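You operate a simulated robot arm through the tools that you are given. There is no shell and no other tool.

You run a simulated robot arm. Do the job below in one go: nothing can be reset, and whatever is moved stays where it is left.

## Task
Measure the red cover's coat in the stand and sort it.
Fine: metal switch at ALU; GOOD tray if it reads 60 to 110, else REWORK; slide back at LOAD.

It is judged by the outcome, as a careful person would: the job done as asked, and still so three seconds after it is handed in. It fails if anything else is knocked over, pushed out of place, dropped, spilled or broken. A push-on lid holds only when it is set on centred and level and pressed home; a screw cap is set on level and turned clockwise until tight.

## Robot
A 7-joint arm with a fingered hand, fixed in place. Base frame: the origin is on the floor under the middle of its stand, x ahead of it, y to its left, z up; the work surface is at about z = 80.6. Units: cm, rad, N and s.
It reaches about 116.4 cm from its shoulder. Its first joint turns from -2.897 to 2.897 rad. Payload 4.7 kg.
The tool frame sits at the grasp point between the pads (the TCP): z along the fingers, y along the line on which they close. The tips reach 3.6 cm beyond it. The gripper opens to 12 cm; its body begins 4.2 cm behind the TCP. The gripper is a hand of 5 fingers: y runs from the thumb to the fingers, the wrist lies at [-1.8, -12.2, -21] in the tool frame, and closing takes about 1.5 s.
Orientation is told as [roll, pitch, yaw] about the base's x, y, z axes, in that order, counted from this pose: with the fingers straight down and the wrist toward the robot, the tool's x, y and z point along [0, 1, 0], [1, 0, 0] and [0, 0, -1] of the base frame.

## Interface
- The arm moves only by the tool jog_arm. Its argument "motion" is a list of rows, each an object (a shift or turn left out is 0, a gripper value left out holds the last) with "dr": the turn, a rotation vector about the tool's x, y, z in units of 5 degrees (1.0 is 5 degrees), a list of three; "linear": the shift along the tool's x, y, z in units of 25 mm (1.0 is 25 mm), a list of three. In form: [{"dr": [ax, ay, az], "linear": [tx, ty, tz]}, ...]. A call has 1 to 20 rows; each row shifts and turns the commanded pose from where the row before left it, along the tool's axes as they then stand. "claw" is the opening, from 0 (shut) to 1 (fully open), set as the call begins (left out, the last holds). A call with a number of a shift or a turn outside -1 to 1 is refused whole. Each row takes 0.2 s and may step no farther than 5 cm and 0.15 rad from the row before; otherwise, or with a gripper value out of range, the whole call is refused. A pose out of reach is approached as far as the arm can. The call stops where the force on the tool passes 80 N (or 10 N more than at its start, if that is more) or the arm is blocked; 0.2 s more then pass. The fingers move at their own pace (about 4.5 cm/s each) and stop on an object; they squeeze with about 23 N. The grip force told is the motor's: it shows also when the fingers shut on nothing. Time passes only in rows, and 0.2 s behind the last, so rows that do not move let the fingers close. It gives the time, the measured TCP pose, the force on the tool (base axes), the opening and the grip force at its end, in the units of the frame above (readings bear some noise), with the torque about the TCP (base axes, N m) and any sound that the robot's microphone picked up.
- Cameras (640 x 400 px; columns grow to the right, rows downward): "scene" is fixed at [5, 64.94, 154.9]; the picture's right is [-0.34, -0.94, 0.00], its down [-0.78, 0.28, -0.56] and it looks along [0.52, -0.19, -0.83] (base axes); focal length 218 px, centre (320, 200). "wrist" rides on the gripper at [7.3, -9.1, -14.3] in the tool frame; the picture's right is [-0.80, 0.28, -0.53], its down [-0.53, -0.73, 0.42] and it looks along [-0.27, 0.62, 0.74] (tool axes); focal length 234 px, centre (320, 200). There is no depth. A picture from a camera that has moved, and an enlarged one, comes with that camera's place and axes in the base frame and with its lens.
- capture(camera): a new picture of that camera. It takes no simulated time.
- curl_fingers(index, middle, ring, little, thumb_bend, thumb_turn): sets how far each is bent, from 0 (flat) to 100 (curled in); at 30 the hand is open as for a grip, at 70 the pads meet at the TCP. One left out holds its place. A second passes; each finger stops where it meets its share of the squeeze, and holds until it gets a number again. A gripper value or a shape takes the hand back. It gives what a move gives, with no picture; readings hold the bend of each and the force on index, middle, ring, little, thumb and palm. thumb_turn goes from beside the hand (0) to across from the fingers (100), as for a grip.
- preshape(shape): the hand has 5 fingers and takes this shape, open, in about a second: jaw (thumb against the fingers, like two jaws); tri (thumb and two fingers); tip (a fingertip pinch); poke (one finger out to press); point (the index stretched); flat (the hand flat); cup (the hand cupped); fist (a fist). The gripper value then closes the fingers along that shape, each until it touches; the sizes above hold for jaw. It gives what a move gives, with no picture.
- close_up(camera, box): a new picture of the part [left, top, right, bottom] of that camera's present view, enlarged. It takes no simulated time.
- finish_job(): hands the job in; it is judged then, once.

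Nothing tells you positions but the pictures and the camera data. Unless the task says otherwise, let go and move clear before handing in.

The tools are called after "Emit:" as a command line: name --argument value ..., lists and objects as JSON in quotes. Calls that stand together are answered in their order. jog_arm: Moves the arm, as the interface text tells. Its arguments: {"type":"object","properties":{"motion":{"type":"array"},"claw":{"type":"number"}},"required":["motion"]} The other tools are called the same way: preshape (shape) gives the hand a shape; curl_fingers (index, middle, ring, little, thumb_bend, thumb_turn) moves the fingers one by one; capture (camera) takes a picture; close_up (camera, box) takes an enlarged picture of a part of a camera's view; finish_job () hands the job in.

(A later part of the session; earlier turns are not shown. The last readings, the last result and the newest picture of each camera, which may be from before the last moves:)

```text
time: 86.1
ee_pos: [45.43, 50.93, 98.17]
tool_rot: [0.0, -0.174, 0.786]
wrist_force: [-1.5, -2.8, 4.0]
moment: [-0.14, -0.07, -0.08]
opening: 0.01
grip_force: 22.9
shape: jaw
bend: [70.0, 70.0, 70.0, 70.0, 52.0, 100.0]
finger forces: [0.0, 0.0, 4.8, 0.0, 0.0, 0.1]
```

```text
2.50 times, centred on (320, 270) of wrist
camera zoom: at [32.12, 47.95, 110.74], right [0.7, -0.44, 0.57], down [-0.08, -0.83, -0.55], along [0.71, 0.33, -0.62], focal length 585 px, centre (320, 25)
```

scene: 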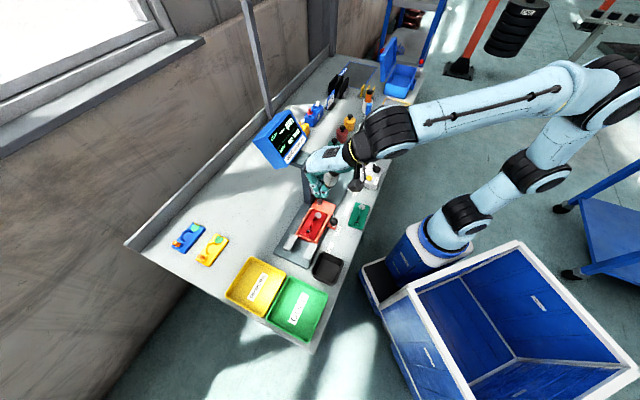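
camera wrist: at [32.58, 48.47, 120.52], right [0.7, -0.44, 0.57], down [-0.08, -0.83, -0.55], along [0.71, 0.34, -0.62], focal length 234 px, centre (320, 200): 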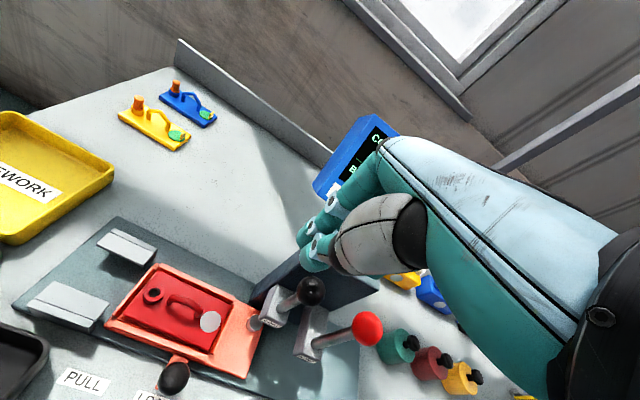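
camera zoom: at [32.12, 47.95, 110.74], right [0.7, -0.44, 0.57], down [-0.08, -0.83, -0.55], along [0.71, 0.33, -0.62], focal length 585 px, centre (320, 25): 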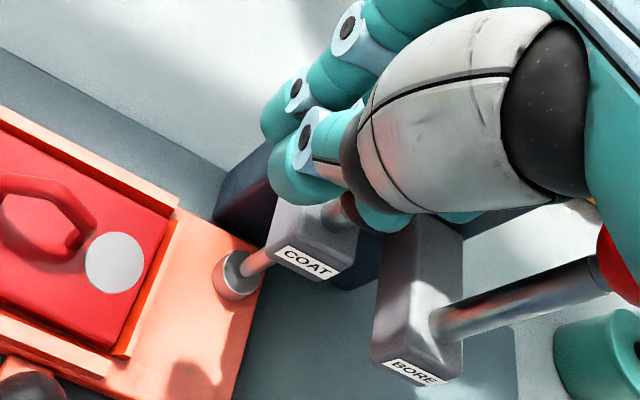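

Emit:
close_up --camera "wrist" --box '[280, 240, 350, 310]'

Emit:
close_up --camera "scene" --box '[295, 170, 335, 210]'

Emit:
close_up --camera "scene" --box '[255, 105, 315, 165]'

```text
5.71 times, centred on (315, 275) of wrist
camera zoom: at [32.12, 47.95, 110.74], right [0.7, -0.44, 0.57], down [-0.08, -0.83, -0.55], along [0.71, 0.33, -0.62], focal length 1338 px, centre (349, -229)
```

zoom: 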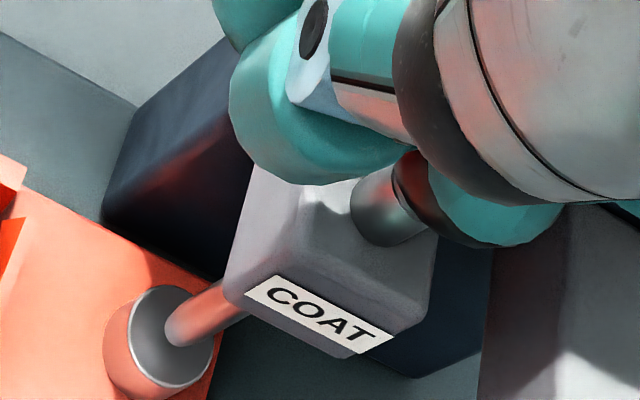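

```text
10.00 times, centred on (315, 190) of scene
camera zoom: at [5.0, 64.94, 154.9], right [-0.34, -0.94, 0.0], down [-0.78, 0.28, -0.56], along [0.52, -0.19, -0.83], focal length 2185 px, centre (370, 300)
```

zoom: 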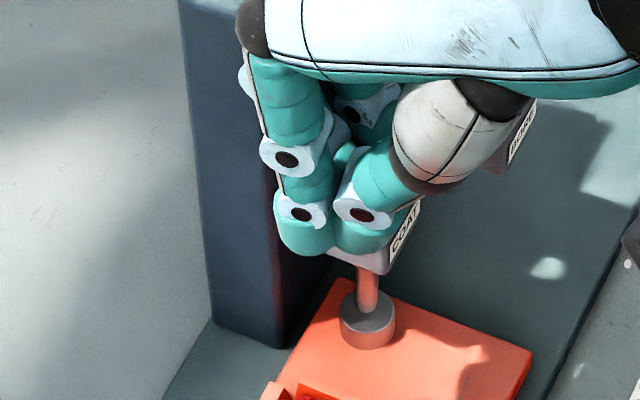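

```text
6.67 times, centred on (285, 135) of scene
camera zoom: at [5.0, 64.94, 154.9], right [-0.34, -0.94, 0.0], down [-0.78, 0.28, -0.56], along [0.52, -0.19, -0.83], focal length 1457 px, centre (553, 633)
```

zoom: 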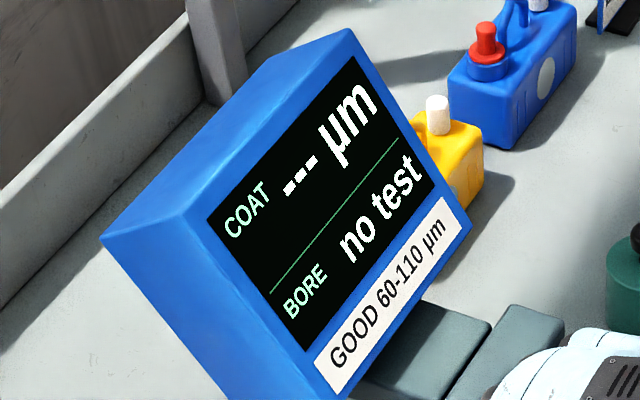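

The probe is nearly on the stub and some travel remains. I'll press a bit further.

Emit:
jog_arm --motion '[{"linear": [0, -0.014, 0.08]}, {"linear": [0, -0.014, 0.08]}, {}, {}]'

Emit:
close_up --camera "wrist" --box '[280, 240, 350, 310]'

Emit:
close_up --camera "scene" --box '[255, 105, 335, 205]'

```text
time: 87.1
ee_pos: [45.46, 50.92, 97.8]
tool_rot: [0.001, -0.173, 0.786]
wrist_force: [-2.7, -1.6, 3.3]
moment: [-0.19, -0.05, -0.07]
opening: 0.01
grip_force: 23.3
shape: jaw
bend: [70.0, 70.0, 70.0, 70.0, 52.0, 100.0]
finger forces: [0.0, 0.1, 5.4, 0.1, 0.0, 0.0]
```

```text
5.71 times, centred on (315, 275) of wrist
camera zoom: at [32.16, 47.91, 110.36], right [0.7, -0.44, 0.57], down [-0.08, -0.83, -0.55], along [0.71, 0.34, -0.62], focal length 1338 px, centre (349, -229)
```

zoom: 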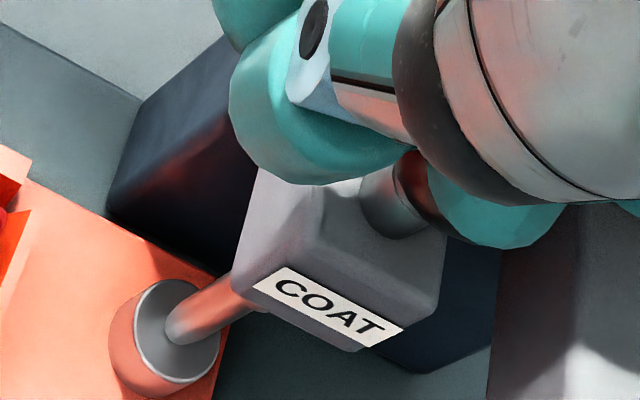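

```text
4.00 times, centred on (295, 155) of scene
camera zoom: at [5.0, 64.94, 154.9], right [-0.34, -0.94, 0.0], down [-0.78, 0.28, -0.56], along [0.52, -0.19, -0.83], focal length 874 px, centre (420, 380)
```

zoom: 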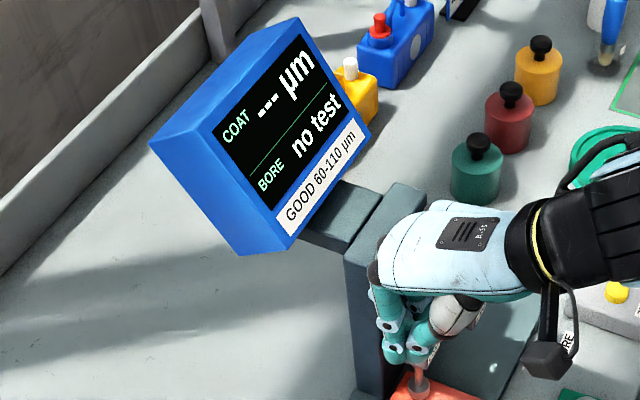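

Emit:
jog_arm --motion '[{"linear": [0, -0.014, 0.08]}, {"linear": [0, -0.014, 0.08]}, {"linear": [0, -0.014, 0.08]}, {}, {}]'

Emit:
close_up --camera "wrist" --box '[280, 240, 350, 310]'

Emit:
close_up --camera "scene" --box '[255, 105, 335, 205]'

```text
time: 88.3
ee_pos: [45.38, 50.99, 97.35]
tool_rot: [0.0, -0.175, 0.786]
wrist_force: [-5.2, -0.2, 12.9]
moment: [-0.26, -0.29, -0.11]
opening: 0.0
grip_force: 22.8
shape: jaw
bend: [70.0, 70.0, 70.0, 70.0, 52.0, 100.0]
finger forces: [0.0, 0.1, 13.2, 0.0, 0.0, 0.1]
```

```text
5.71 times, centred on (315, 275) of wrist
camera zoom: at [32.09, 47.88, 109.85], right [0.7, -0.44, 0.57], down [-0.08, -0.83, -0.55], along [0.71, 0.34, -0.62], focal length 1338 px, centre (349, -229)
```

zoom: 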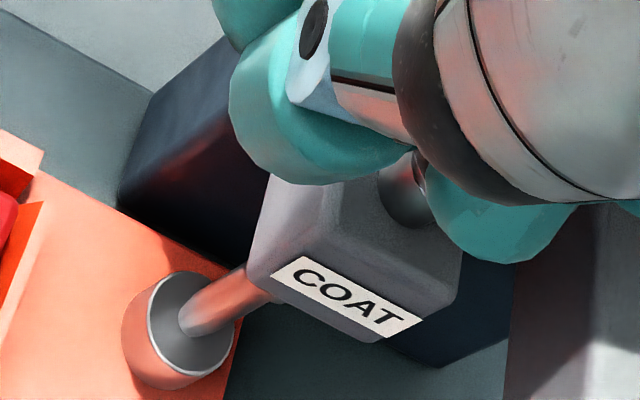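

```text
4.00 times, centred on (295, 155) of scene
camera zoom: at [5.0, 64.94, 154.9], right [-0.34, -0.94, 0.0], down [-0.78, 0.28, -0.56], along [0.52, -0.19, -0.83], focal length 874 px, centre (420, 380)
```

zoom: 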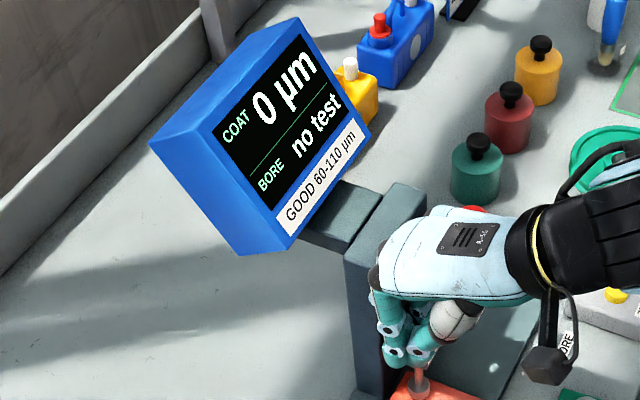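

The gauge reads 0 µm on the bare stub with ALU — zero is right, so no zeroing is needed. I'll release the plunger by rising straight up.

Emit:
jog_arm --motion '[{"linear": [0, 0.035, -0.197]}, {"linear": [0, 0.07, -0.394]}, {"linear": [0, 0.07, -0.394]}, {"linear": [0, 0.07, -0.394]}, {"linear": [0, 0.07, -0.394]}, {"linear": [0, 0.14, -0.788]}, {"linear": [0, 0.14, -0.788]}, {"linear": [0, 0.07, -0.6]}, {}]'

Emit:
close_up --camera "scene" --box '[255, 105, 335, 205]'

Emit:
capture --camera "wrist"

```text
time: 90.3
ee_pos: [45.29, 50.89, 107.31]
tool_rot: [-0.002, -0.175, 0.785]
wrist_force: [0.0, 0.6, 0.7]
moment: [0.01, 0.0, -0.01]
opening: 0.01
grip_force: 23.4
shape: jaw
bend: [70.0, 70.0, 70.0, 70.0, 52.0, 100.0]
finger forces: [0.0, 0.0, 0.1, 0.0, 0.0, 0.0]
```

```text
4.00 times, centred on (295, 155) of scene
camera zoom: at [5.0, 64.94, 154.9], right [-0.34, -0.94, 0.0], down [-0.78, 0.28, -0.56], along [0.52, -0.19, -0.83], focal length 874 px, centre (420, 380)
```

zoom: 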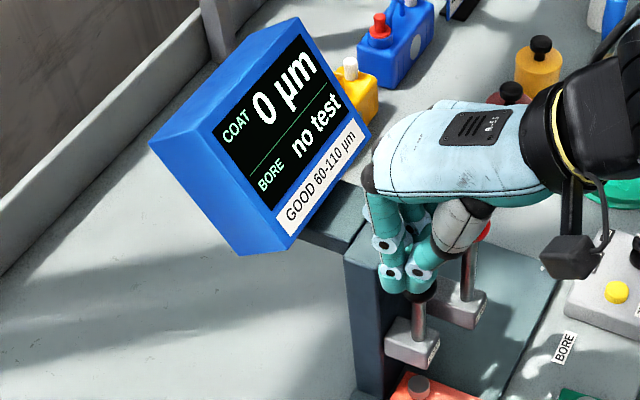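

```text
taken
camera wrist: at [32.0, 47.89, 119.83], right [0.7, -0.44, 0.57], down [-0.08, -0.83, -0.55], along [0.71, 0.33, -0.62], focal length 234 px, centre (320, 200)
```

wrist: 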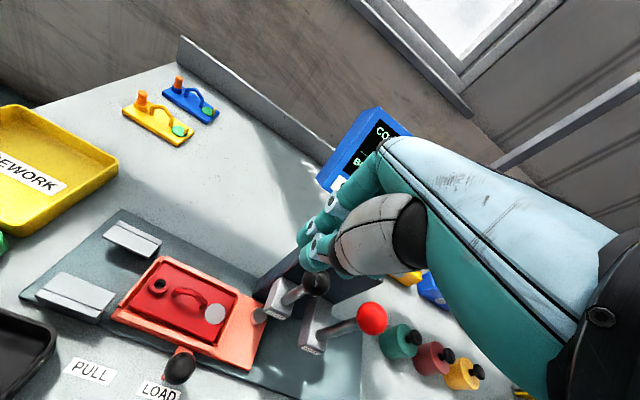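

The reading holds at 0 and the plunger is back up. Now I'll move away from the column, switch to the thumb–index pinch, and go over the slide knob.

Emit:
jog_arm --motion '[{"linear": [0.2, -0.9, -0.2]}, {"linear": [0.3, -0.9, -0.2]}, {"linear": [0.3, -0.9, -0.1]}, {"linear": [0.24, -0.3, 0]}, {}]'

Emit:
preshape --shape "tip"

Emit:
jog_arm --motion '[{"linear": [0, -0.07, 0.394]}, {"linear": [0, -0.14, 0.788]}, {"linear": [0, -0.14, 0.788]}, {"linear": [0, -0.14, 0.788]}, {"linear": [0, -0.07, 0.394]}, {}, {}]' --claw 0.45

Emit:
capture --camera "wrist"

Emit:
close_up --camera "wrist" --box '[220, 160, 380, 320]'

Emit:
close_up --camera "scene" --box '[290, 160, 370, 260]'

```text
time: 91.5
ee_pos: [38.08, 47.28, 107.15]
tool_rot: [-0.001, -0.176, 0.785]
wrist_force: [0.1, 0.6, -0.2]
moment: [0.03, 0.0, -0.02]
opening: 0.0
grip_force: 22.5
shape: jaw
bend: [70.0, 70.0, 70.0, 70.0, 52.0, 100.0]
finger forces: [0.1, 0.0, 0.0, 0.1, 0.0, 0.0]
```

```text
time: 92.4
ee_pos: [38.13, 47.34, 107.24]
tool_rot: [0.0, -0.174, 0.786]
wrist_force: [0.0, 0.2, -1.3]
moment: [0.0, 0.0, 0.01]
opening: 11.99
grip_force: 0.2
shape: tip
bend: [30.0, 98.0, 99.0, 99.0, 30.0, 98.0]
finger forces: [0.0, 0.0, 0.0, 0.1, 0.1, 0.0]
```

```text
time: 94.0
ee_pos: [38.23, 47.4, 99.12]
tool_rot: [0.0, -0.175, 0.786]
wrist_force: [0.1, 0.5, -0.2]
moment: [0.01, 0.0, 0.0]
opening: 5.46
grip_force: 0.1
shape: tip
bend: [73.0, 98.0, 99.0, 99.0, 72.0, 100.0]
finger forces: [0.0, 0.1, 0.0, 0.0, 0.0, 0.0]
```

```text
taken
camera wrist: at [24.92, 44.32, 111.61], right [0.7, -0.44, 0.57], down [-0.08, -0.83, -0.55], along [0.71, 0.33, -0.62], focal length 234 px, centre (320, 200)
```

wrist: 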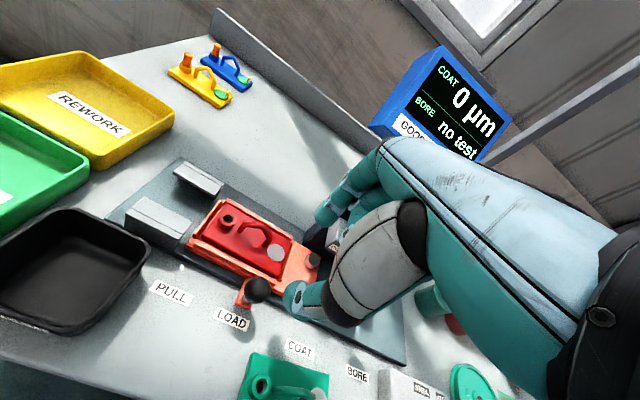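

```text
2.50 times, centred on (300, 240) of wrist
camera zoom: at [24.92, 44.32, 111.61], right [0.7, -0.44, 0.57], down [-0.08, -0.83, -0.55], along [0.71, 0.33, -0.62], focal length 585 px, centre (370, 100)
```

zoom: 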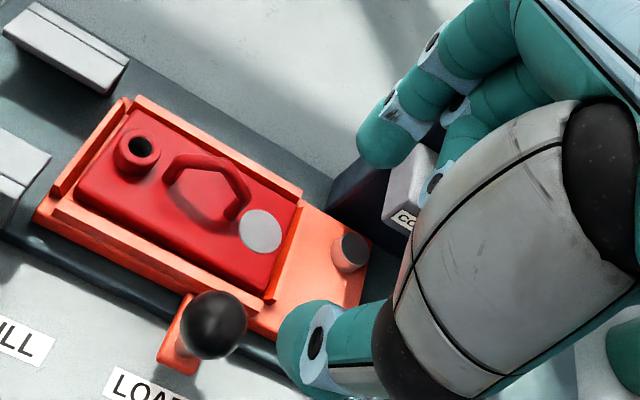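

```text
4.00 times, centred on (330, 210) of scene
camera zoom: at [5.0, 64.94, 154.9], right [-0.34, -0.94, 0.0], down [-0.78, 0.28, -0.56], along [0.52, -0.19, -0.83], focal length 874 px, centre (280, 160)
```

zoom: 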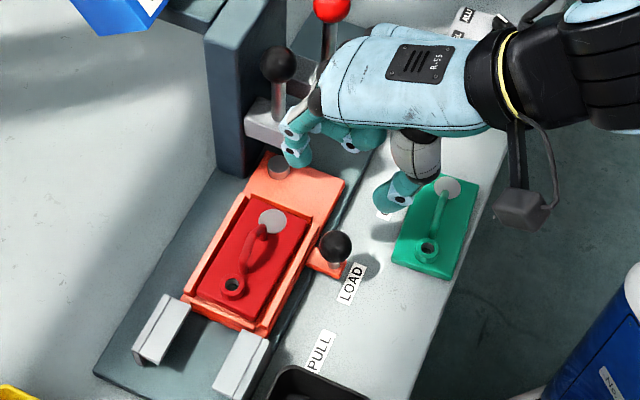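

The knob is at about tool (0.5, −2.2, 12.9). I'll lower so the pinch surrounds the ball at its middle.

Emit:
jog_arm --motion '[{"linear": [0.08, -0.64, 0]}, {"linear": [0, 0, 0.7]}, {"linear": [0, 0, 0.7]}, {"linear": [0, 0, 0.7]}, {"linear": [0, 0, 0.7]}, {"linear": [0, 0, 0.5]}, {}]' --claw 0.42

Emit:
close_up --camera "wrist" --box '[220, 180, 380, 340]'

Emit:
close_up --camera "scene" --box '[290, 170, 370, 260]'

```text
time: 95.6
ee_pos: [37.96, 47.39, 90.6]
tool_rot: [0.0, -0.176, 0.786]
wrist_force: [0.5, -0.6, -0.5]
moment: [0.0, -0.01, 0.02]
opening: 5.11
grip_force: 0.1
shape: tip
bend: [73.0, 98.0, 99.0, 99.0, 72.0, 100.0]
finger forces: [0.0, 0.1, 0.0, 0.0, 0.0, 0.0]
```

```text
2.50 times, centred on (300, 260) of wrist
camera zoom: at [24.67, 44.36, 103.19], right [0.7, -0.44, 0.57], down [-0.08, -0.83, -0.55], along [0.71, 0.33, -0.62], focal length 585 px, centre (370, 50)
```

zoom: 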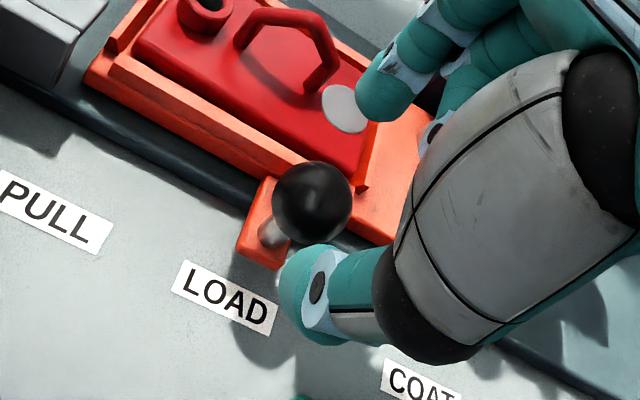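

```text
4.44 times, centred on (330, 215) of scene
camera zoom: at [5.0, 64.94, 154.9], right [-0.34, -0.94, 0.0], down [-0.78, 0.28, -0.56], along [0.52, -0.19, -0.83], focal length 971 px, centre (276, 133)
```

zoom: 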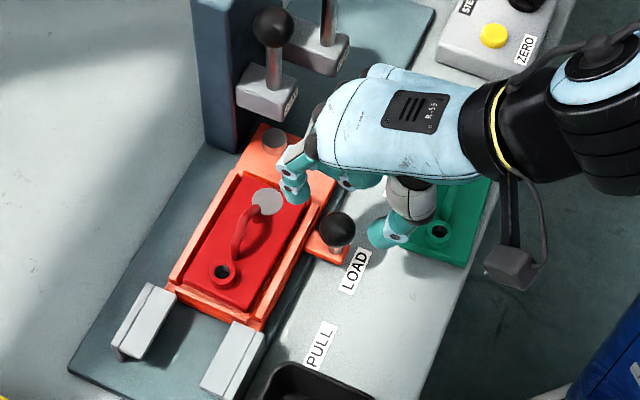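

Emit:
jog_arm --motion '[{"linear": [0, 0, 0.45]}, {"linear": [0, 0, 0.4]}, {}]'

Emit:
jog_arm --motion '[{}, {}, {}, {}, {}, {}, {}]' --claw 0

Emit:
close_up --camera "wrist" --box '[220, 180, 380, 340]'

Emit:
close_up --camera "scene" --box '[290, 170, 370, 260]'

```text
time: 96.4
ee_pos: [38.18, 47.66, 88.65]
tool_rot: [0.0, -0.175, 0.786]
wrist_force: [-0.7, -0.7, 0.2]
moment: [0.03, -0.01, 0.01]
opening: 5.08
grip_force: 0.0
shape: tip
bend: [73.0, 98.0, 99.0, 99.0, 72.0, 100.0]
finger forces: [0.0, 0.0, 0.0, 0.0, 0.0, 0.1]
```

```text
time: 98.0
ee_pos: [38.18, 47.59, 88.58]
tool_rot: [-0.001, -0.175, 0.786]
wrist_force: [0.6, 1.3, -1.5]
moment: [0.03, -0.03, -0.05]
opening: 2.43
grip_force: 23.6
shape: tip
bend: [72.0, 100.0, 100.0, 100.0, 74.0, 100.0]
finger forces: [20.5, 0.0, 0.0, 0.1, 20.0, 0.0]
```

```text
2.50 times, centred on (300, 260) of wrist
camera zoom: at [24.89, 44.6, 101.17], right [0.7, -0.44, 0.57], down [-0.08, -0.83, -0.55], along [0.71, 0.33, -0.62], focal length 585 px, centre (370, 50)
```

zoom: 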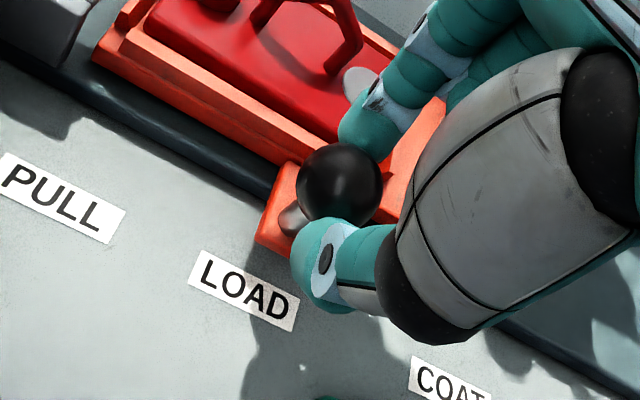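

```text
4.44 times, centred on (330, 215) of scene
camera zoom: at [5.0, 64.94, 154.9], right [-0.34, -0.94, 0.0], down [-0.78, 0.28, -0.56], along [0.52, -0.19, -0.83], focal length 971 px, centre (276, 133)
```

zoom: 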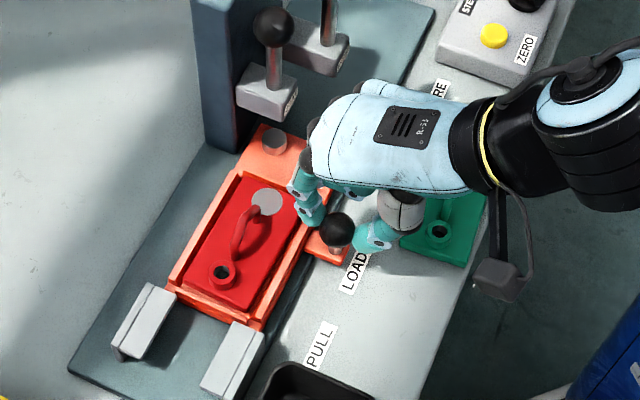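

The knob is firmly held. I'll slide it toward COAT (+s, about 10 cm), most of the way first.

Emit:
jog_arm --motion '[{"linear": [-0.2, 0, 0]}, {"linear": [-0.3, 0, 0]}, {"linear": [-0.4, 0, 0]}, {"linear": [-0.4, 0, 0]}, {"linear": [-0.4, 0, 0]}, {"linear": [-0.4, 0, 0]}, {"linear": [-0.4, 0, 0]}, {"linear": [-0.4, 0, 0]}, {"linear": [-0.3, 0, 0]}, {}]'

Emit:
close_up --camera "scene" --box '[290, 150, 390, 260]'

Emit:
capture --camera "wrist"

```text
time: 100.2
ee_pos: [43.85, 42.04, 88.6]
tool_rot: [0.001, -0.176, 0.787]
wrist_force: [-1.1, -1.3, -0.9]
moment: [-0.03, 0.02, -0.01]
opening: 2.42
grip_force: 22.9
shape: tip
bend: [72.0, 100.0, 100.0, 100.0, 74.0, 100.0]
finger forces: [21.3, 0.0, 0.0, 0.1, 22.2, 0.0]
```

```text
3.64 times, centred on (340, 205) of scene
camera zoom: at [5.0, 64.94, 154.9], right [-0.34, -0.94, 0.0], down [-0.78, 0.28, -0.56], along [0.52, -0.19, -0.83], focal length 794 px, centre (247, 182)
```

zoom: 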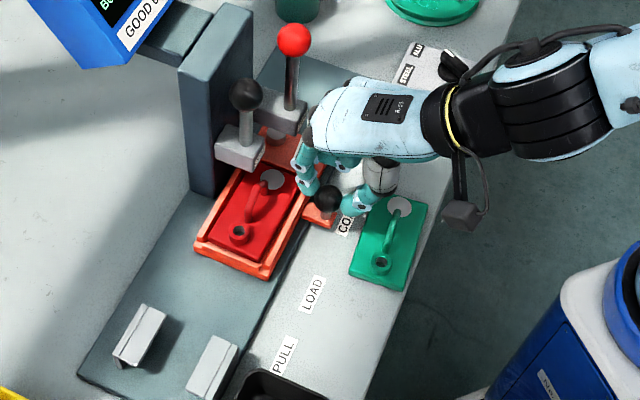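

```text
taken
camera wrist: at [30.58, 38.96, 101.18], right [0.7, -0.44, 0.57], down [-0.08, -0.83, -0.55], along [0.71, 0.33, -0.62], focal length 234 px, centre (320, 200)
```

wrist: 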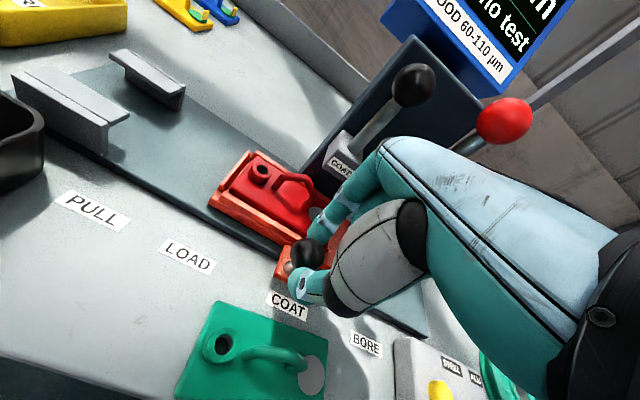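

The slide is at about 8 cm of travel. I'll move the remaining ~2 cm to the COAT mark.

Emit:
jog_arm --motion '[{"linear": [-0.28, 0, 0]}, {"linear": [-0.28, 0, 0]}, {"linear": [-0.27, 0, 0]}, {}, {}]'

Emit:
close_up --camera "wrist" --box '[200, 180, 340, 320]'

Emit:
close_up --camera "scene" --box '[290, 150, 390, 260]'

```text
time: 101.4
ee_pos: [45.4, 40.47, 88.68]
tool_rot: [-0.001, -0.174, 0.783]
wrist_force: [-2.1, -1.8, -4.2]
moment: [-0.08, 0.08, -0.01]
opening: 2.42
grip_force: 23.5
shape: tip
bend: [72.0, 100.0, 100.0, 100.0, 74.0, 100.0]
finger forces: [19.7, 0.1, 0.0, 0.0, 23.3, 0.0]
```

```text
2.86 times, centred on (270, 250) of wrist
camera zoom: at [32.05, 37.51, 101.21], right [0.7, -0.44, 0.57], down [-0.08, -0.83, -0.55], along [0.71, 0.33, -0.62], focal length 669 px, centre (463, 57)
```

zoom: 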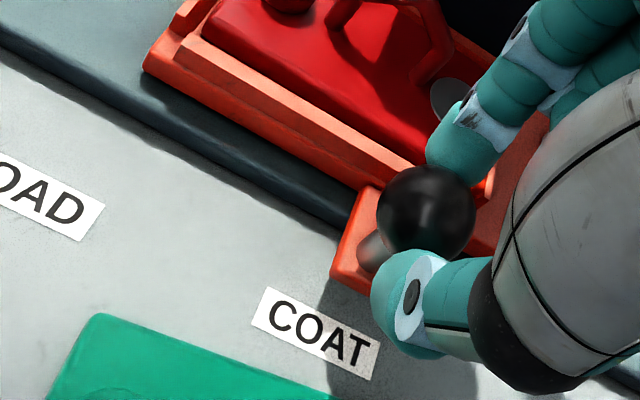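

```text
3.64 times, centred on (340, 205) of scene
camera zoom: at [5.0, 64.94, 154.9], right [-0.34, -0.94, 0.0], down [-0.78, 0.28, -0.56], along [0.52, -0.19, -0.83], focal length 794 px, centre (247, 182)
```

zoom: 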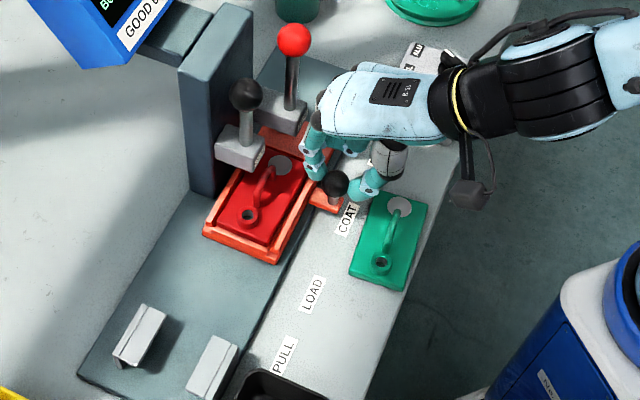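

The knob is at the COAT mark. I'll release it and rise, then check the slide stays.

Emit:
jog_arm --motion '[{}, {}, {}, {}, {}, {"linear": [0, 0, -0.4]}, {"linear": [0, 0, -0.6]}, {"linear": [0, 0, -0.8]}, {"linear": [0, 0, -0.8]}, {"linear": [0, -0.4, -0.8]}, {"linear": [0, -0.4, -0.8]}, {"linear": [0, 0, -0.8]}, {}]' --claw 0.42

Emit:
capture --camera "wrist"

Emit:
close_up --camera "scene" --box '[290, 150, 390, 260]'

Emit:
close_up --camera "wrist" --box '[190, 150, 330, 290]'

```text
time: 104.2
ee_pos: [42.37, 37.76, 100.63]
tool_rot: [-0.001, -0.175, 0.785]
wrist_force: [0.1, -0.4, -0.4]
moment: [0.03, -0.03, 0.01]
opening: 5.02
grip_force: 0.0
shape: tip
bend: [73.0, 98.0, 99.0, 99.0, 72.0, 100.0]
finger forces: [0.0, 0.1, 0.0, 0.1, 0.1, 0.1]
```

```text
taken
camera wrist: at [29.06, 34.72, 113.16], right [0.7, -0.44, 0.57], down [-0.08, -0.83, -0.55], along [0.71, 0.33, -0.62], focal length 234 px, centre (320, 200)
```

wrist: 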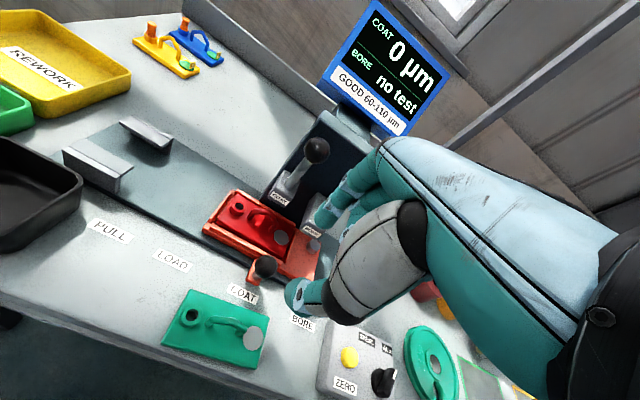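

```text
3.64 times, centred on (340, 205) of scene
camera zoom: at [5.0, 64.94, 154.9], right [-0.34, -0.94, 0.0], down [-0.78, 0.28, -0.56], along [0.52, -0.19, -0.83], focal length 794 px, centre (247, 182)
```

zoom: 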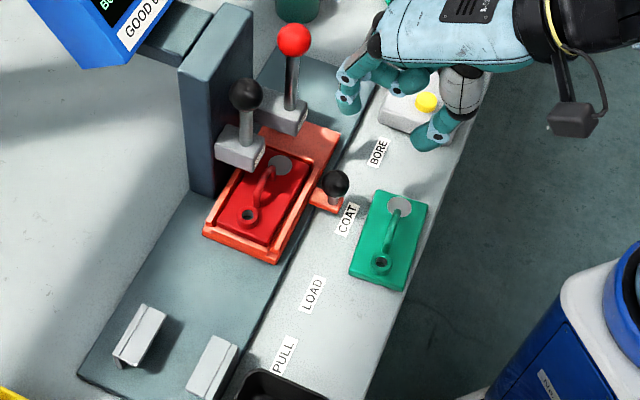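

```text
2.86 times, centred on (260, 220) of wrist
camera zoom: at [29.06, 34.72, 113.16], right [0.7, -0.44, 0.57], down [-0.08, -0.83, -0.55], along [0.71, 0.33, -0.62], focal length 669 px, centre (491, 143)
```

zoom: 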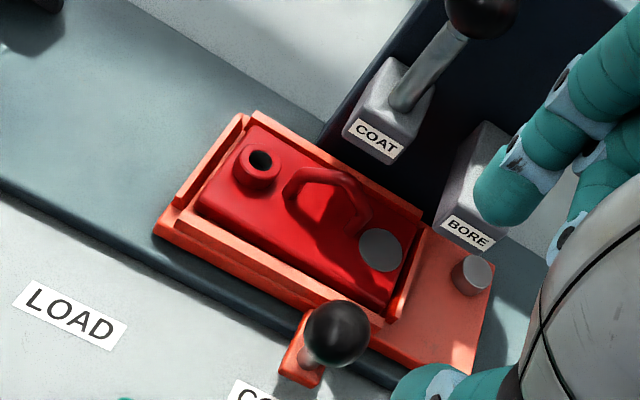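

The slide is at COAT and the cover is still seated. Now I'll go back above the COAT ball with the closed row of fingers.

Emit:
jog_arm --motion '[{"linear": [0.3, 0.05, -0.6]}, {"linear": [0.6, 0.05, -0.8]}, {"linear": [0.7, 0.05, -0.8]}, {"linear": [0.7, 0.05, -0.5]}, {"linear": [0.4, 0.05, 0]}, {}]'

Emit:
preshape --shape "jaw"

Emit:
jog_arm --motion '[{}, {}, {}, {}, {}, {}, {}, {}]' --claw 0

```text
time: 105.6
ee_pos: [37.12, 41.85, 107.45]
tool_rot: [0.002, -0.175, 0.784]
wrist_force: [0.4, -0.8, -0.1]
moment: [-0.01, 0.02, -0.03]
opening: 5.03
grip_force: 0.1
shape: tip
bend: [73.0, 98.0, 99.0, 99.0, 72.0, 100.0]
finger forces: [0.0, 0.0, 0.0, 0.0, 0.0, 0.0]
```

```text
time: 106.5
ee_pos: [37.21, 41.9, 107.48]
tool_rot: [-0.001, -0.174, 0.785]
wrist_force: [-0.6, 0.1, -0.1]
moment: [0.0, -0.03, -0.01]
opening: 11.99
grip_force: 0.0
shape: jaw
bend: [30.0, 30.0, 30.0, 30.0, 30.0, 98.0]
finger forces: [0.0, 0.1, 0.1, 0.0, 0.0, 0.1]
```

```text
time: 108.3
ee_pos: [37.17, 41.88, 107.43]
tool_rot: [0.0, -0.175, 0.786]
wrist_force: [0.3, 0.1, -0.1]
moment: [-0.02, -0.01, 0.01]
opening: 0.01
grip_force: 23.1
shape: jaw
bend: [70.0, 70.0, 70.0, 70.0, 53.0, 100.0]
finger forces: [0.0, 0.0, 0.1, 0.1, 0.1, 0.1]
```

Emit:
jog_arm --motion '[{"linear": [0.014, 0.96, 0.17]}, {"linear": [0.014, 0.96, 0.17]}, {"linear": [0.014, 0.96, 0.17]}, {"linear": [0.014, 0.96, 0.17]}, {"linear": [0.014, 0.96, 0.17]}, {"linear": [0, -0.07, 0.394]}, {"linear": [0, -0.07, 0.394]}, {"linear": [0, -0.07, 0.394]}, {"linear": [0, -0.035, 0.197]}, {}]'

Emit:
close_up --camera "scene" --box '[280, 130, 350, 200]'

Emit:
close_up --camera "wrist" --box '[240, 190, 400, 350]'

```text
time: 110.5
ee_pos: [45.56, 50.78, 103.89]
tool_rot: [0.0, -0.175, 0.785]
wrist_force: [1.4, 0.5, -0.2]
moment: [0.04, 0.03, 0.01]
opening: 0.0
grip_force: 23.2
shape: jaw
bend: [70.0, 70.0, 70.0, 70.0, 53.0, 100.0]
finger forces: [0.0, 0.0, 0.0, 0.0, 0.0, 0.0]
```

```text
5.71 times, centred on (315, 165) of scene
camera zoom: at [5.0, 64.94, 154.9], right [-0.34, -0.94, 0.0], down [-0.78, 0.28, -0.56], along [0.52, -0.19, -0.83], focal length 1248 px, centre (349, 400)
```

zoom: 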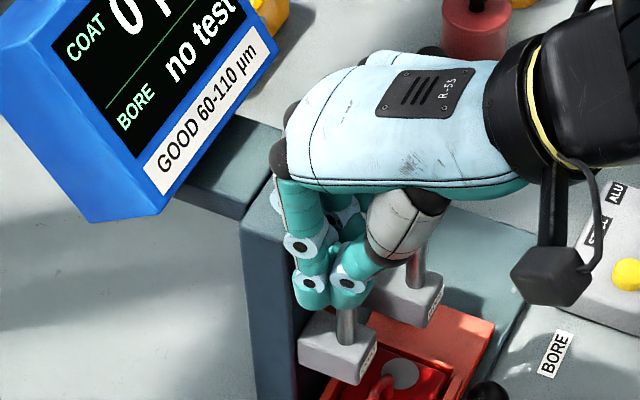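

```text
2.50 times, centred on (320, 270) of wrist
camera zoom: at [32.32, 47.73, 116.48], right [0.7, -0.44, 0.57], down [-0.08, -0.83, -0.55], along [0.71, 0.34, -0.62], focal length 585 px, centre (320, 25)
```

zoom: 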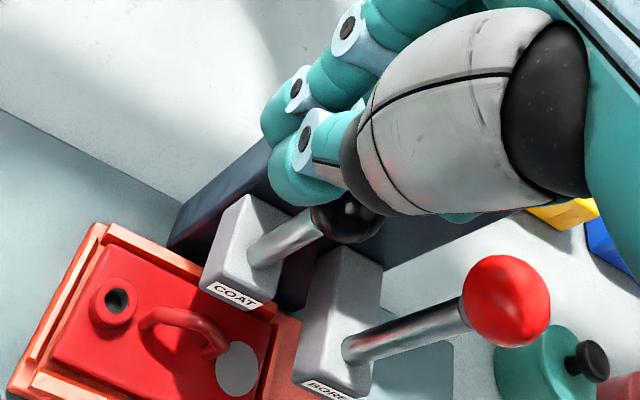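

Above the ball. Pressing down now, straight, in small steps.

Emit:
jog_arm --motion '[{"linear": [0, -0.028, 0.158]}, {"linear": [0, -0.028, 0.158]}, {"linear": [0, -0.028, 0.158]}, {"linear": [0, -0.028, 0.158]}, {"linear": [0, -0.028, 0.158]}, {"linear": [0, -0.028, 0.158]}, {"linear": [0, -0.028, 0.158]}, {"linear": [0, -0.028, 0.158]}, {"linear": [0, -0.028, 0.158]}, {"linear": [0, -0.028, 0.158]}, {"linear": [0, -0.028, 0.158]}, {"linear": [0, -0.028, 0.158]}, {}]'

Emit:
close_up --camera "scene" --box '[255, 105, 335, 205]'

Emit:
close_up --camera "wrist" --box '[260, 220, 380, 340]'

```text
time: 113.3
ee_pos: [45.54, 50.72, 99.03]
tool_rot: [0.001, -0.175, 0.785]
wrist_force: [-2.1, -1.3, 3.6]
moment: [-0.07, -0.11, -0.02]
opening: 0.01
grip_force: 23.2
shape: jaw
bend: [70.0, 70.0, 70.0, 70.0, 53.0, 100.0]
finger forces: [0.0, 0.7, 3.8, 0.0, 0.1, 0.0]
```

```text
4.00 times, centred on (295, 155) of scene
camera zoom: at [5.0, 64.94, 154.9], right [-0.34, -0.94, 0.0], down [-0.78, 0.28, -0.56], along [0.52, -0.19, -0.83], focal length 874 px, centre (420, 380)
```

zoom: 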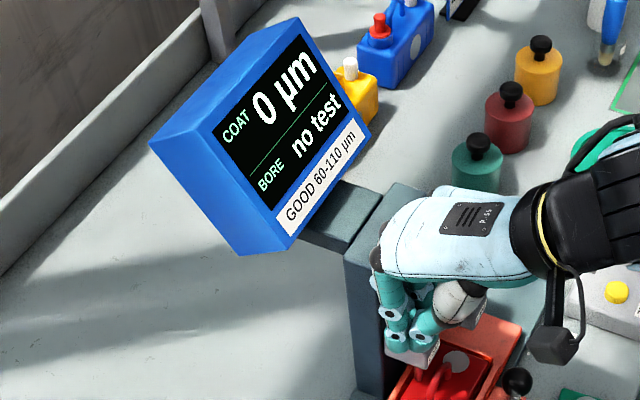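

```text
3.33 times, centred on (320, 280) of wrist
camera zoom: at [32.29, 47.62, 111.62], right [0.7, -0.44, 0.57], down [-0.08, -0.83, -0.55], along [0.71, 0.34, -0.62], focal length 781 px, centre (320, -67)
```

zoom: 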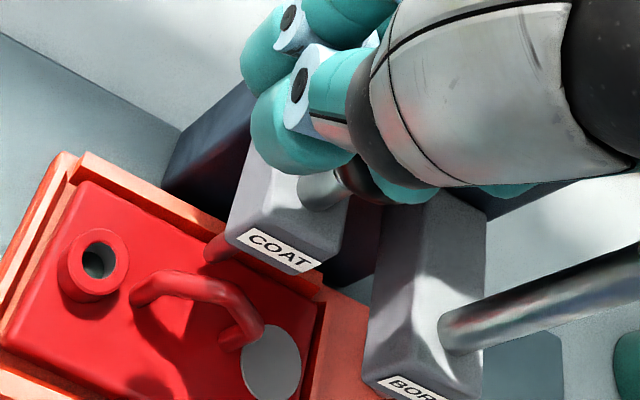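

Emit:
jog_arm --motion '[{"linear": [0, -0.018, 0.08]}, {"linear": [0, -0.018, 0.08]}, {"linear": [0, -0.018, 0.08]}, {"linear": [0, -0.018, 0.08]}, {"linear": [0, -0.018, 0.08]}, {"linear": [0, -0.018, 0.08]}, {}, {}]'

Emit:
close_up --camera "scene" --box '[255, 105, 335, 205]'

Emit:
close_up --camera "wrist" --box '[260, 220, 380, 340]'

```text
time: 115.1
ee_pos: [45.65, 50.86, 97.95]
tool_rot: [-0.002, -0.174, 0.787]
wrist_force: [-4.1, -2.4, 6.8]
moment: [-0.1, -0.18, -0.13]
opening: 0.02
grip_force: 22.7
shape: jaw
bend: [70.0, 70.0, 70.0, 70.0, 53.0, 100.0]
finger forces: [0.0, 2.9, 5.6, 0.0, 0.0, 0.0]
```

```text
4.00 times, centred on (295, 155) of scene
camera zoom: at [5.0, 64.94, 154.9], right [-0.34, -0.94, 0.0], down [-0.78, 0.28, -0.56], along [0.52, -0.19, -0.83], focal length 874 px, centre (420, 380)
```

zoom: 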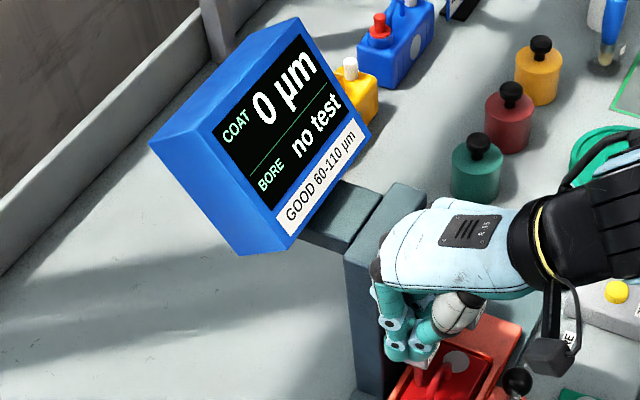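

```text
3.33 times, centred on (320, 280) of wrist
camera zoom: at [32.3, 47.67, 110.39], right [0.7, -0.44, 0.57], down [-0.08, -0.83, -0.55], along [0.71, 0.34, -0.62], focal length 781 px, centre (320, -67)
```

zoom: 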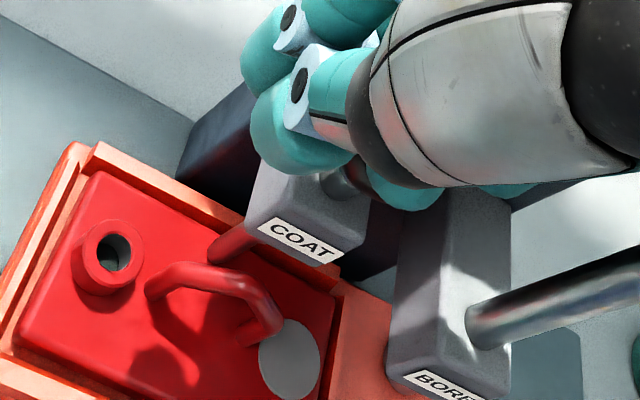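

Emit:
jog_arm --motion '[{"linear": [0, -0.022, 0.08]}, {"linear": [0, -0.022, 0.08]}, {"linear": [0, -0.018, 0.08]}, {}, {}]'

Emit:
close_up --camera "scene" --box '[255, 105, 335, 205]'

Emit:
close_up --camera "wrist" --box '[260, 220, 380, 340]'

```text
time: 116.3
ee_pos: [45.76, 50.69, 97.32]
tool_rot: [0.0, -0.177, 0.785]
wrist_force: [-7.1, -1.0, 17.8]
moment: [-0.3, -0.37, -0.14]
opening: 0.01
grip_force: 23.0
shape: jaw
bend: [70.0, 70.0, 70.0, 70.0, 53.0, 100.0]
finger forces: [0.1, 1.2, 14.9, 0.1, 0.0, 0.1]
```

```text
4.00 times, centred on (295, 155) of scene
camera zoom: at [5.0, 64.94, 154.9], right [-0.34, -0.94, 0.0], down [-0.78, 0.28, -0.56], along [0.52, -0.19, -0.83], focal length 874 px, centre (420, 380)
```

zoom: 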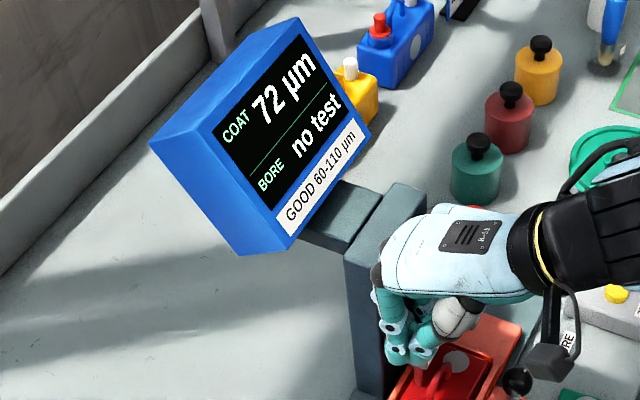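

```text
3.33 times, centred on (320, 280) of wrist
camera zoom: at [32.31, 47.62, 109.8], right [0.7, -0.44, 0.57], down [-0.08, -0.83, -0.55], along [0.71, 0.34, -0.62], focal length 781 px, centre (320, -67)
```

zoom: 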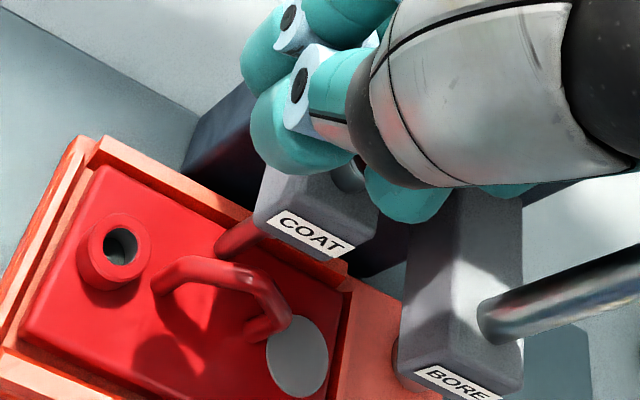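

The display reads 72 µm. I'll zoom to confirm, then release the plunger straight up.

Emit:
close_up --camera "scene" --box '[260, 108, 310, 158]'

Emit:
jog_arm --motion '[{"linear": [0, 0.035, -0.197]}, {"linear": [0, 0.07, -0.394]}, {"linear": [0, 0.07, -0.394]}, {"linear": [0, 0.07, -0.394]}, {"linear": [0, 0.07, -0.394]}, {"linear": [0, 0.14, -0.788]}, {"linear": [0, 0.14, -0.788]}, {"linear": [0, 0.07, -0.6]}, {"linear": [0, -0.8, -0.2]}, {"linear": [0, -0.9, -0.2]}, {"linear": [0, -0.9, -0.1]}, {"linear": [0, -0.9, 0]}, {}]'

Emit:
close_up --camera "scene" --box '[255, 105, 375, 225]'

Emit:
capture --camera "wrist"

```text
8.00 times, centred on (285, 133) of scene
camera zoom: at [5.0, 64.94, 154.9], right [-0.34, -0.94, 0.0], down [-0.78, 0.28, -0.56], along [0.52, -0.19, -0.83], focal length 1748 px, centre (600, 736)
```

zoom: 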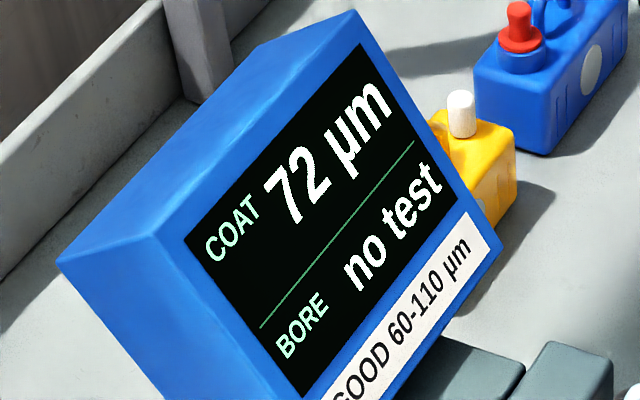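

```text
time: 119.1
ee_pos: [39.24, 44.39, 106.96]
tool_rot: [-0.001, -0.174, 0.785]
wrist_force: [-0.2, -0.5, 0.2]
moment: [0.0, 0.01, -0.03]
opening: 0.01
grip_force: 23.8
shape: jaw
bend: [70.0, 70.0, 70.0, 70.0, 53.0, 100.0]
finger forces: [0.0, 0.0, 0.1, 0.0, 0.0, 0.1]
```

```text
3.33 times, centred on (315, 165) of scene
camera zoom: at [5.0, 64.94, 154.9], right [-0.34, -0.94, 0.0], down [-0.78, 0.28, -0.56], along [0.52, -0.19, -0.83], focal length 728 px, centre (337, 317)
```

zoom: 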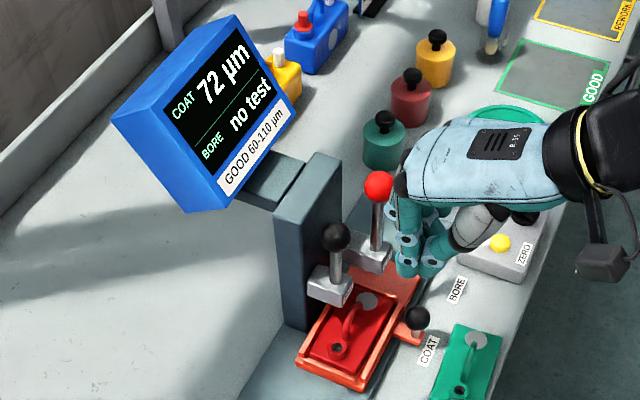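

```text
taken
camera wrist: at [25.97, 41.4, 119.44], right [0.7, -0.44, 0.57], down [-0.08, -0.83, -0.55], along [0.71, 0.34, -0.62], focal length 234 px, centre (320, 200)
```

wrist: 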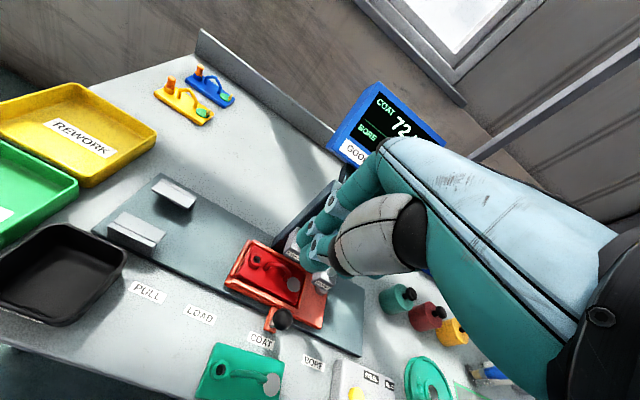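

72 µm is within 60–110, so the cover goes in the green GOOD tray. First the slide goes back to LOAD: I'll take the pinch shape and go over the knob again.

Emit:
preshape --shape "tip"

Emit:
jog_arm --motion '[{"linear": [-0.7, 0, 0]}, {"linear": [-0.75, 0, 0]}, {"linear": [-0.75, 0, 0]}, {"linear": [-0.65, 0, 0]}, {"linear": [0, -0.092, 0.759]}, {"linear": [0, -0.092, 0.759]}, {"linear": [0, -0.092, 0.759]}, {"linear": [0, -0.092, 0.759]}, {"linear": [0, -0.092, 0.759]}, {"linear": [0, -0.092, 0.759]}, {"linear": [0, -0.092, 0.759]}, {}]' --claw 0.42

Emit:
close_up --camera "wrist" --box '[220, 180, 380, 340]'

Emit:
close_up --camera "scene" --box '[290, 150, 390, 260]'

```text
time: 120.0
ee_pos: [39.16, 44.42, 106.81]
tool_rot: [0.001, -0.174, 0.785]
wrist_force: [0.3, -0.5, 0.1]
moment: [-0.01, 0.01, 0.01]
opening: 11.98
grip_force: 0.0
shape: tip
bend: [30.0, 98.0, 99.0, 99.0, 30.0, 98.0]
finger forces: [0.0, 0.0, 0.0, 0.0, 0.0, 0.0]
```

```text
time: 122.6
ee_pos: [44.9, 39.92, 93.43]
tool_rot: [-0.001, -0.173, 0.785]
wrist_force: [0.8, -0.2, 1.5]
moment: [0.0, 0.01, 0.0]
opening: 5.08
grip_force: 0.0
shape: tip
bend: [73.0, 98.0, 99.0, 99.0, 72.0, 100.0]
finger forces: [0.1, 0.0, 0.0, 0.1, 0.1, 0.0]
```

```text
2.50 times, centred on (300, 260) of wrist
camera zoom: at [31.55, 36.86, 105.99], right [0.7, -0.44, 0.57], down [-0.08, -0.83, -0.55], along [0.71, 0.34, -0.62], focal length 585 px, centre (370, 50)
```

zoom: 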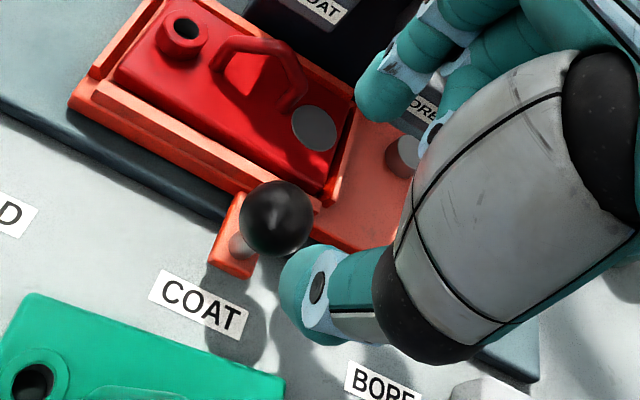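

```text
3.64 times, centred on (340, 205) of scene
camera zoom: at [5.0, 64.94, 154.9], right [-0.34, -0.94, 0.0], down [-0.78, 0.28, -0.56], along [0.52, -0.19, -0.83], focal length 794 px, centre (247, 182)
```

zoom: 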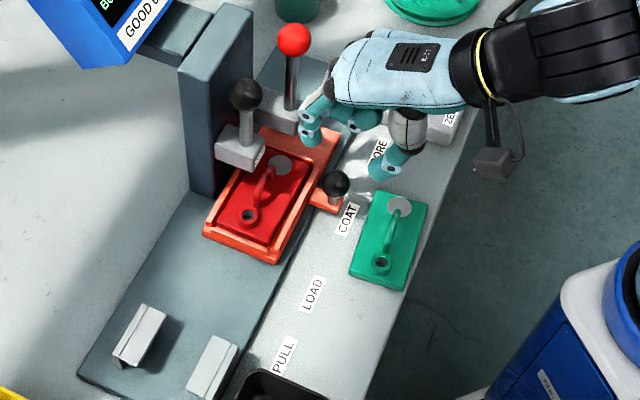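

Emit:
jog_arm --motion '[{"linear": [0.06, 0, 0.5]}, {"linear": [0, 0, 0.5]}, {"linear": [0, 0, 0.5]}, {"linear": [0, 0, 0.48]}, {}]'

Emit:
jog_arm --motion '[{}, {}, {}, {}, {}, {}, {}]' --claw 0

Emit:
close_up --camera "wrist" --box '[200, 180, 340, 320]'

```text
time: 123.8
ee_pos: [45.31, 40.62, 88.75]
tool_rot: [0.001, -0.173, 0.788]
wrist_force: [-0.5, -0.4, -1.2]
moment: [0.01, -0.03, -0.04]
opening: 5.12
grip_force: 0.0
shape: tip
bend: [73.0, 98.0, 99.0, 99.0, 72.0, 100.0]
finger forces: [0.1, 0.1, 0.1, 0.1, 0.0, 0.0]
```

```text
time: 125.4
ee_pos: [45.32, 40.48, 88.65]
tool_rot: [0.001, -0.176, 0.785]
wrist_force: [0.9, 0.6, -1.0]
moment: [-0.01, 0.0, -0.05]
opening: 2.4
grip_force: 23.1
shape: tip
bend: [71.0, 100.0, 100.0, 100.0, 74.0, 100.0]
finger forces: [20.2, 0.0, 0.1, 0.1, 19.8, 0.0]
```

```text
2.86 times, centred on (270, 250) of wrist
camera zoom: at [32.1, 37.52, 101.2], right [0.7, -0.44, 0.57], down [-0.08, -0.83, -0.55], along [0.71, 0.33, -0.62], focal length 669 px, centre (463, 57)
```

zoom: 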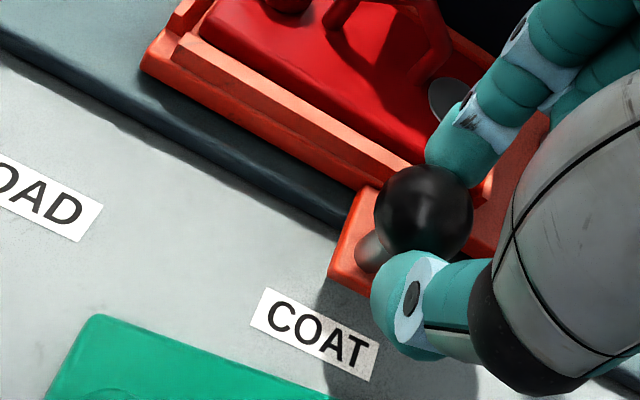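

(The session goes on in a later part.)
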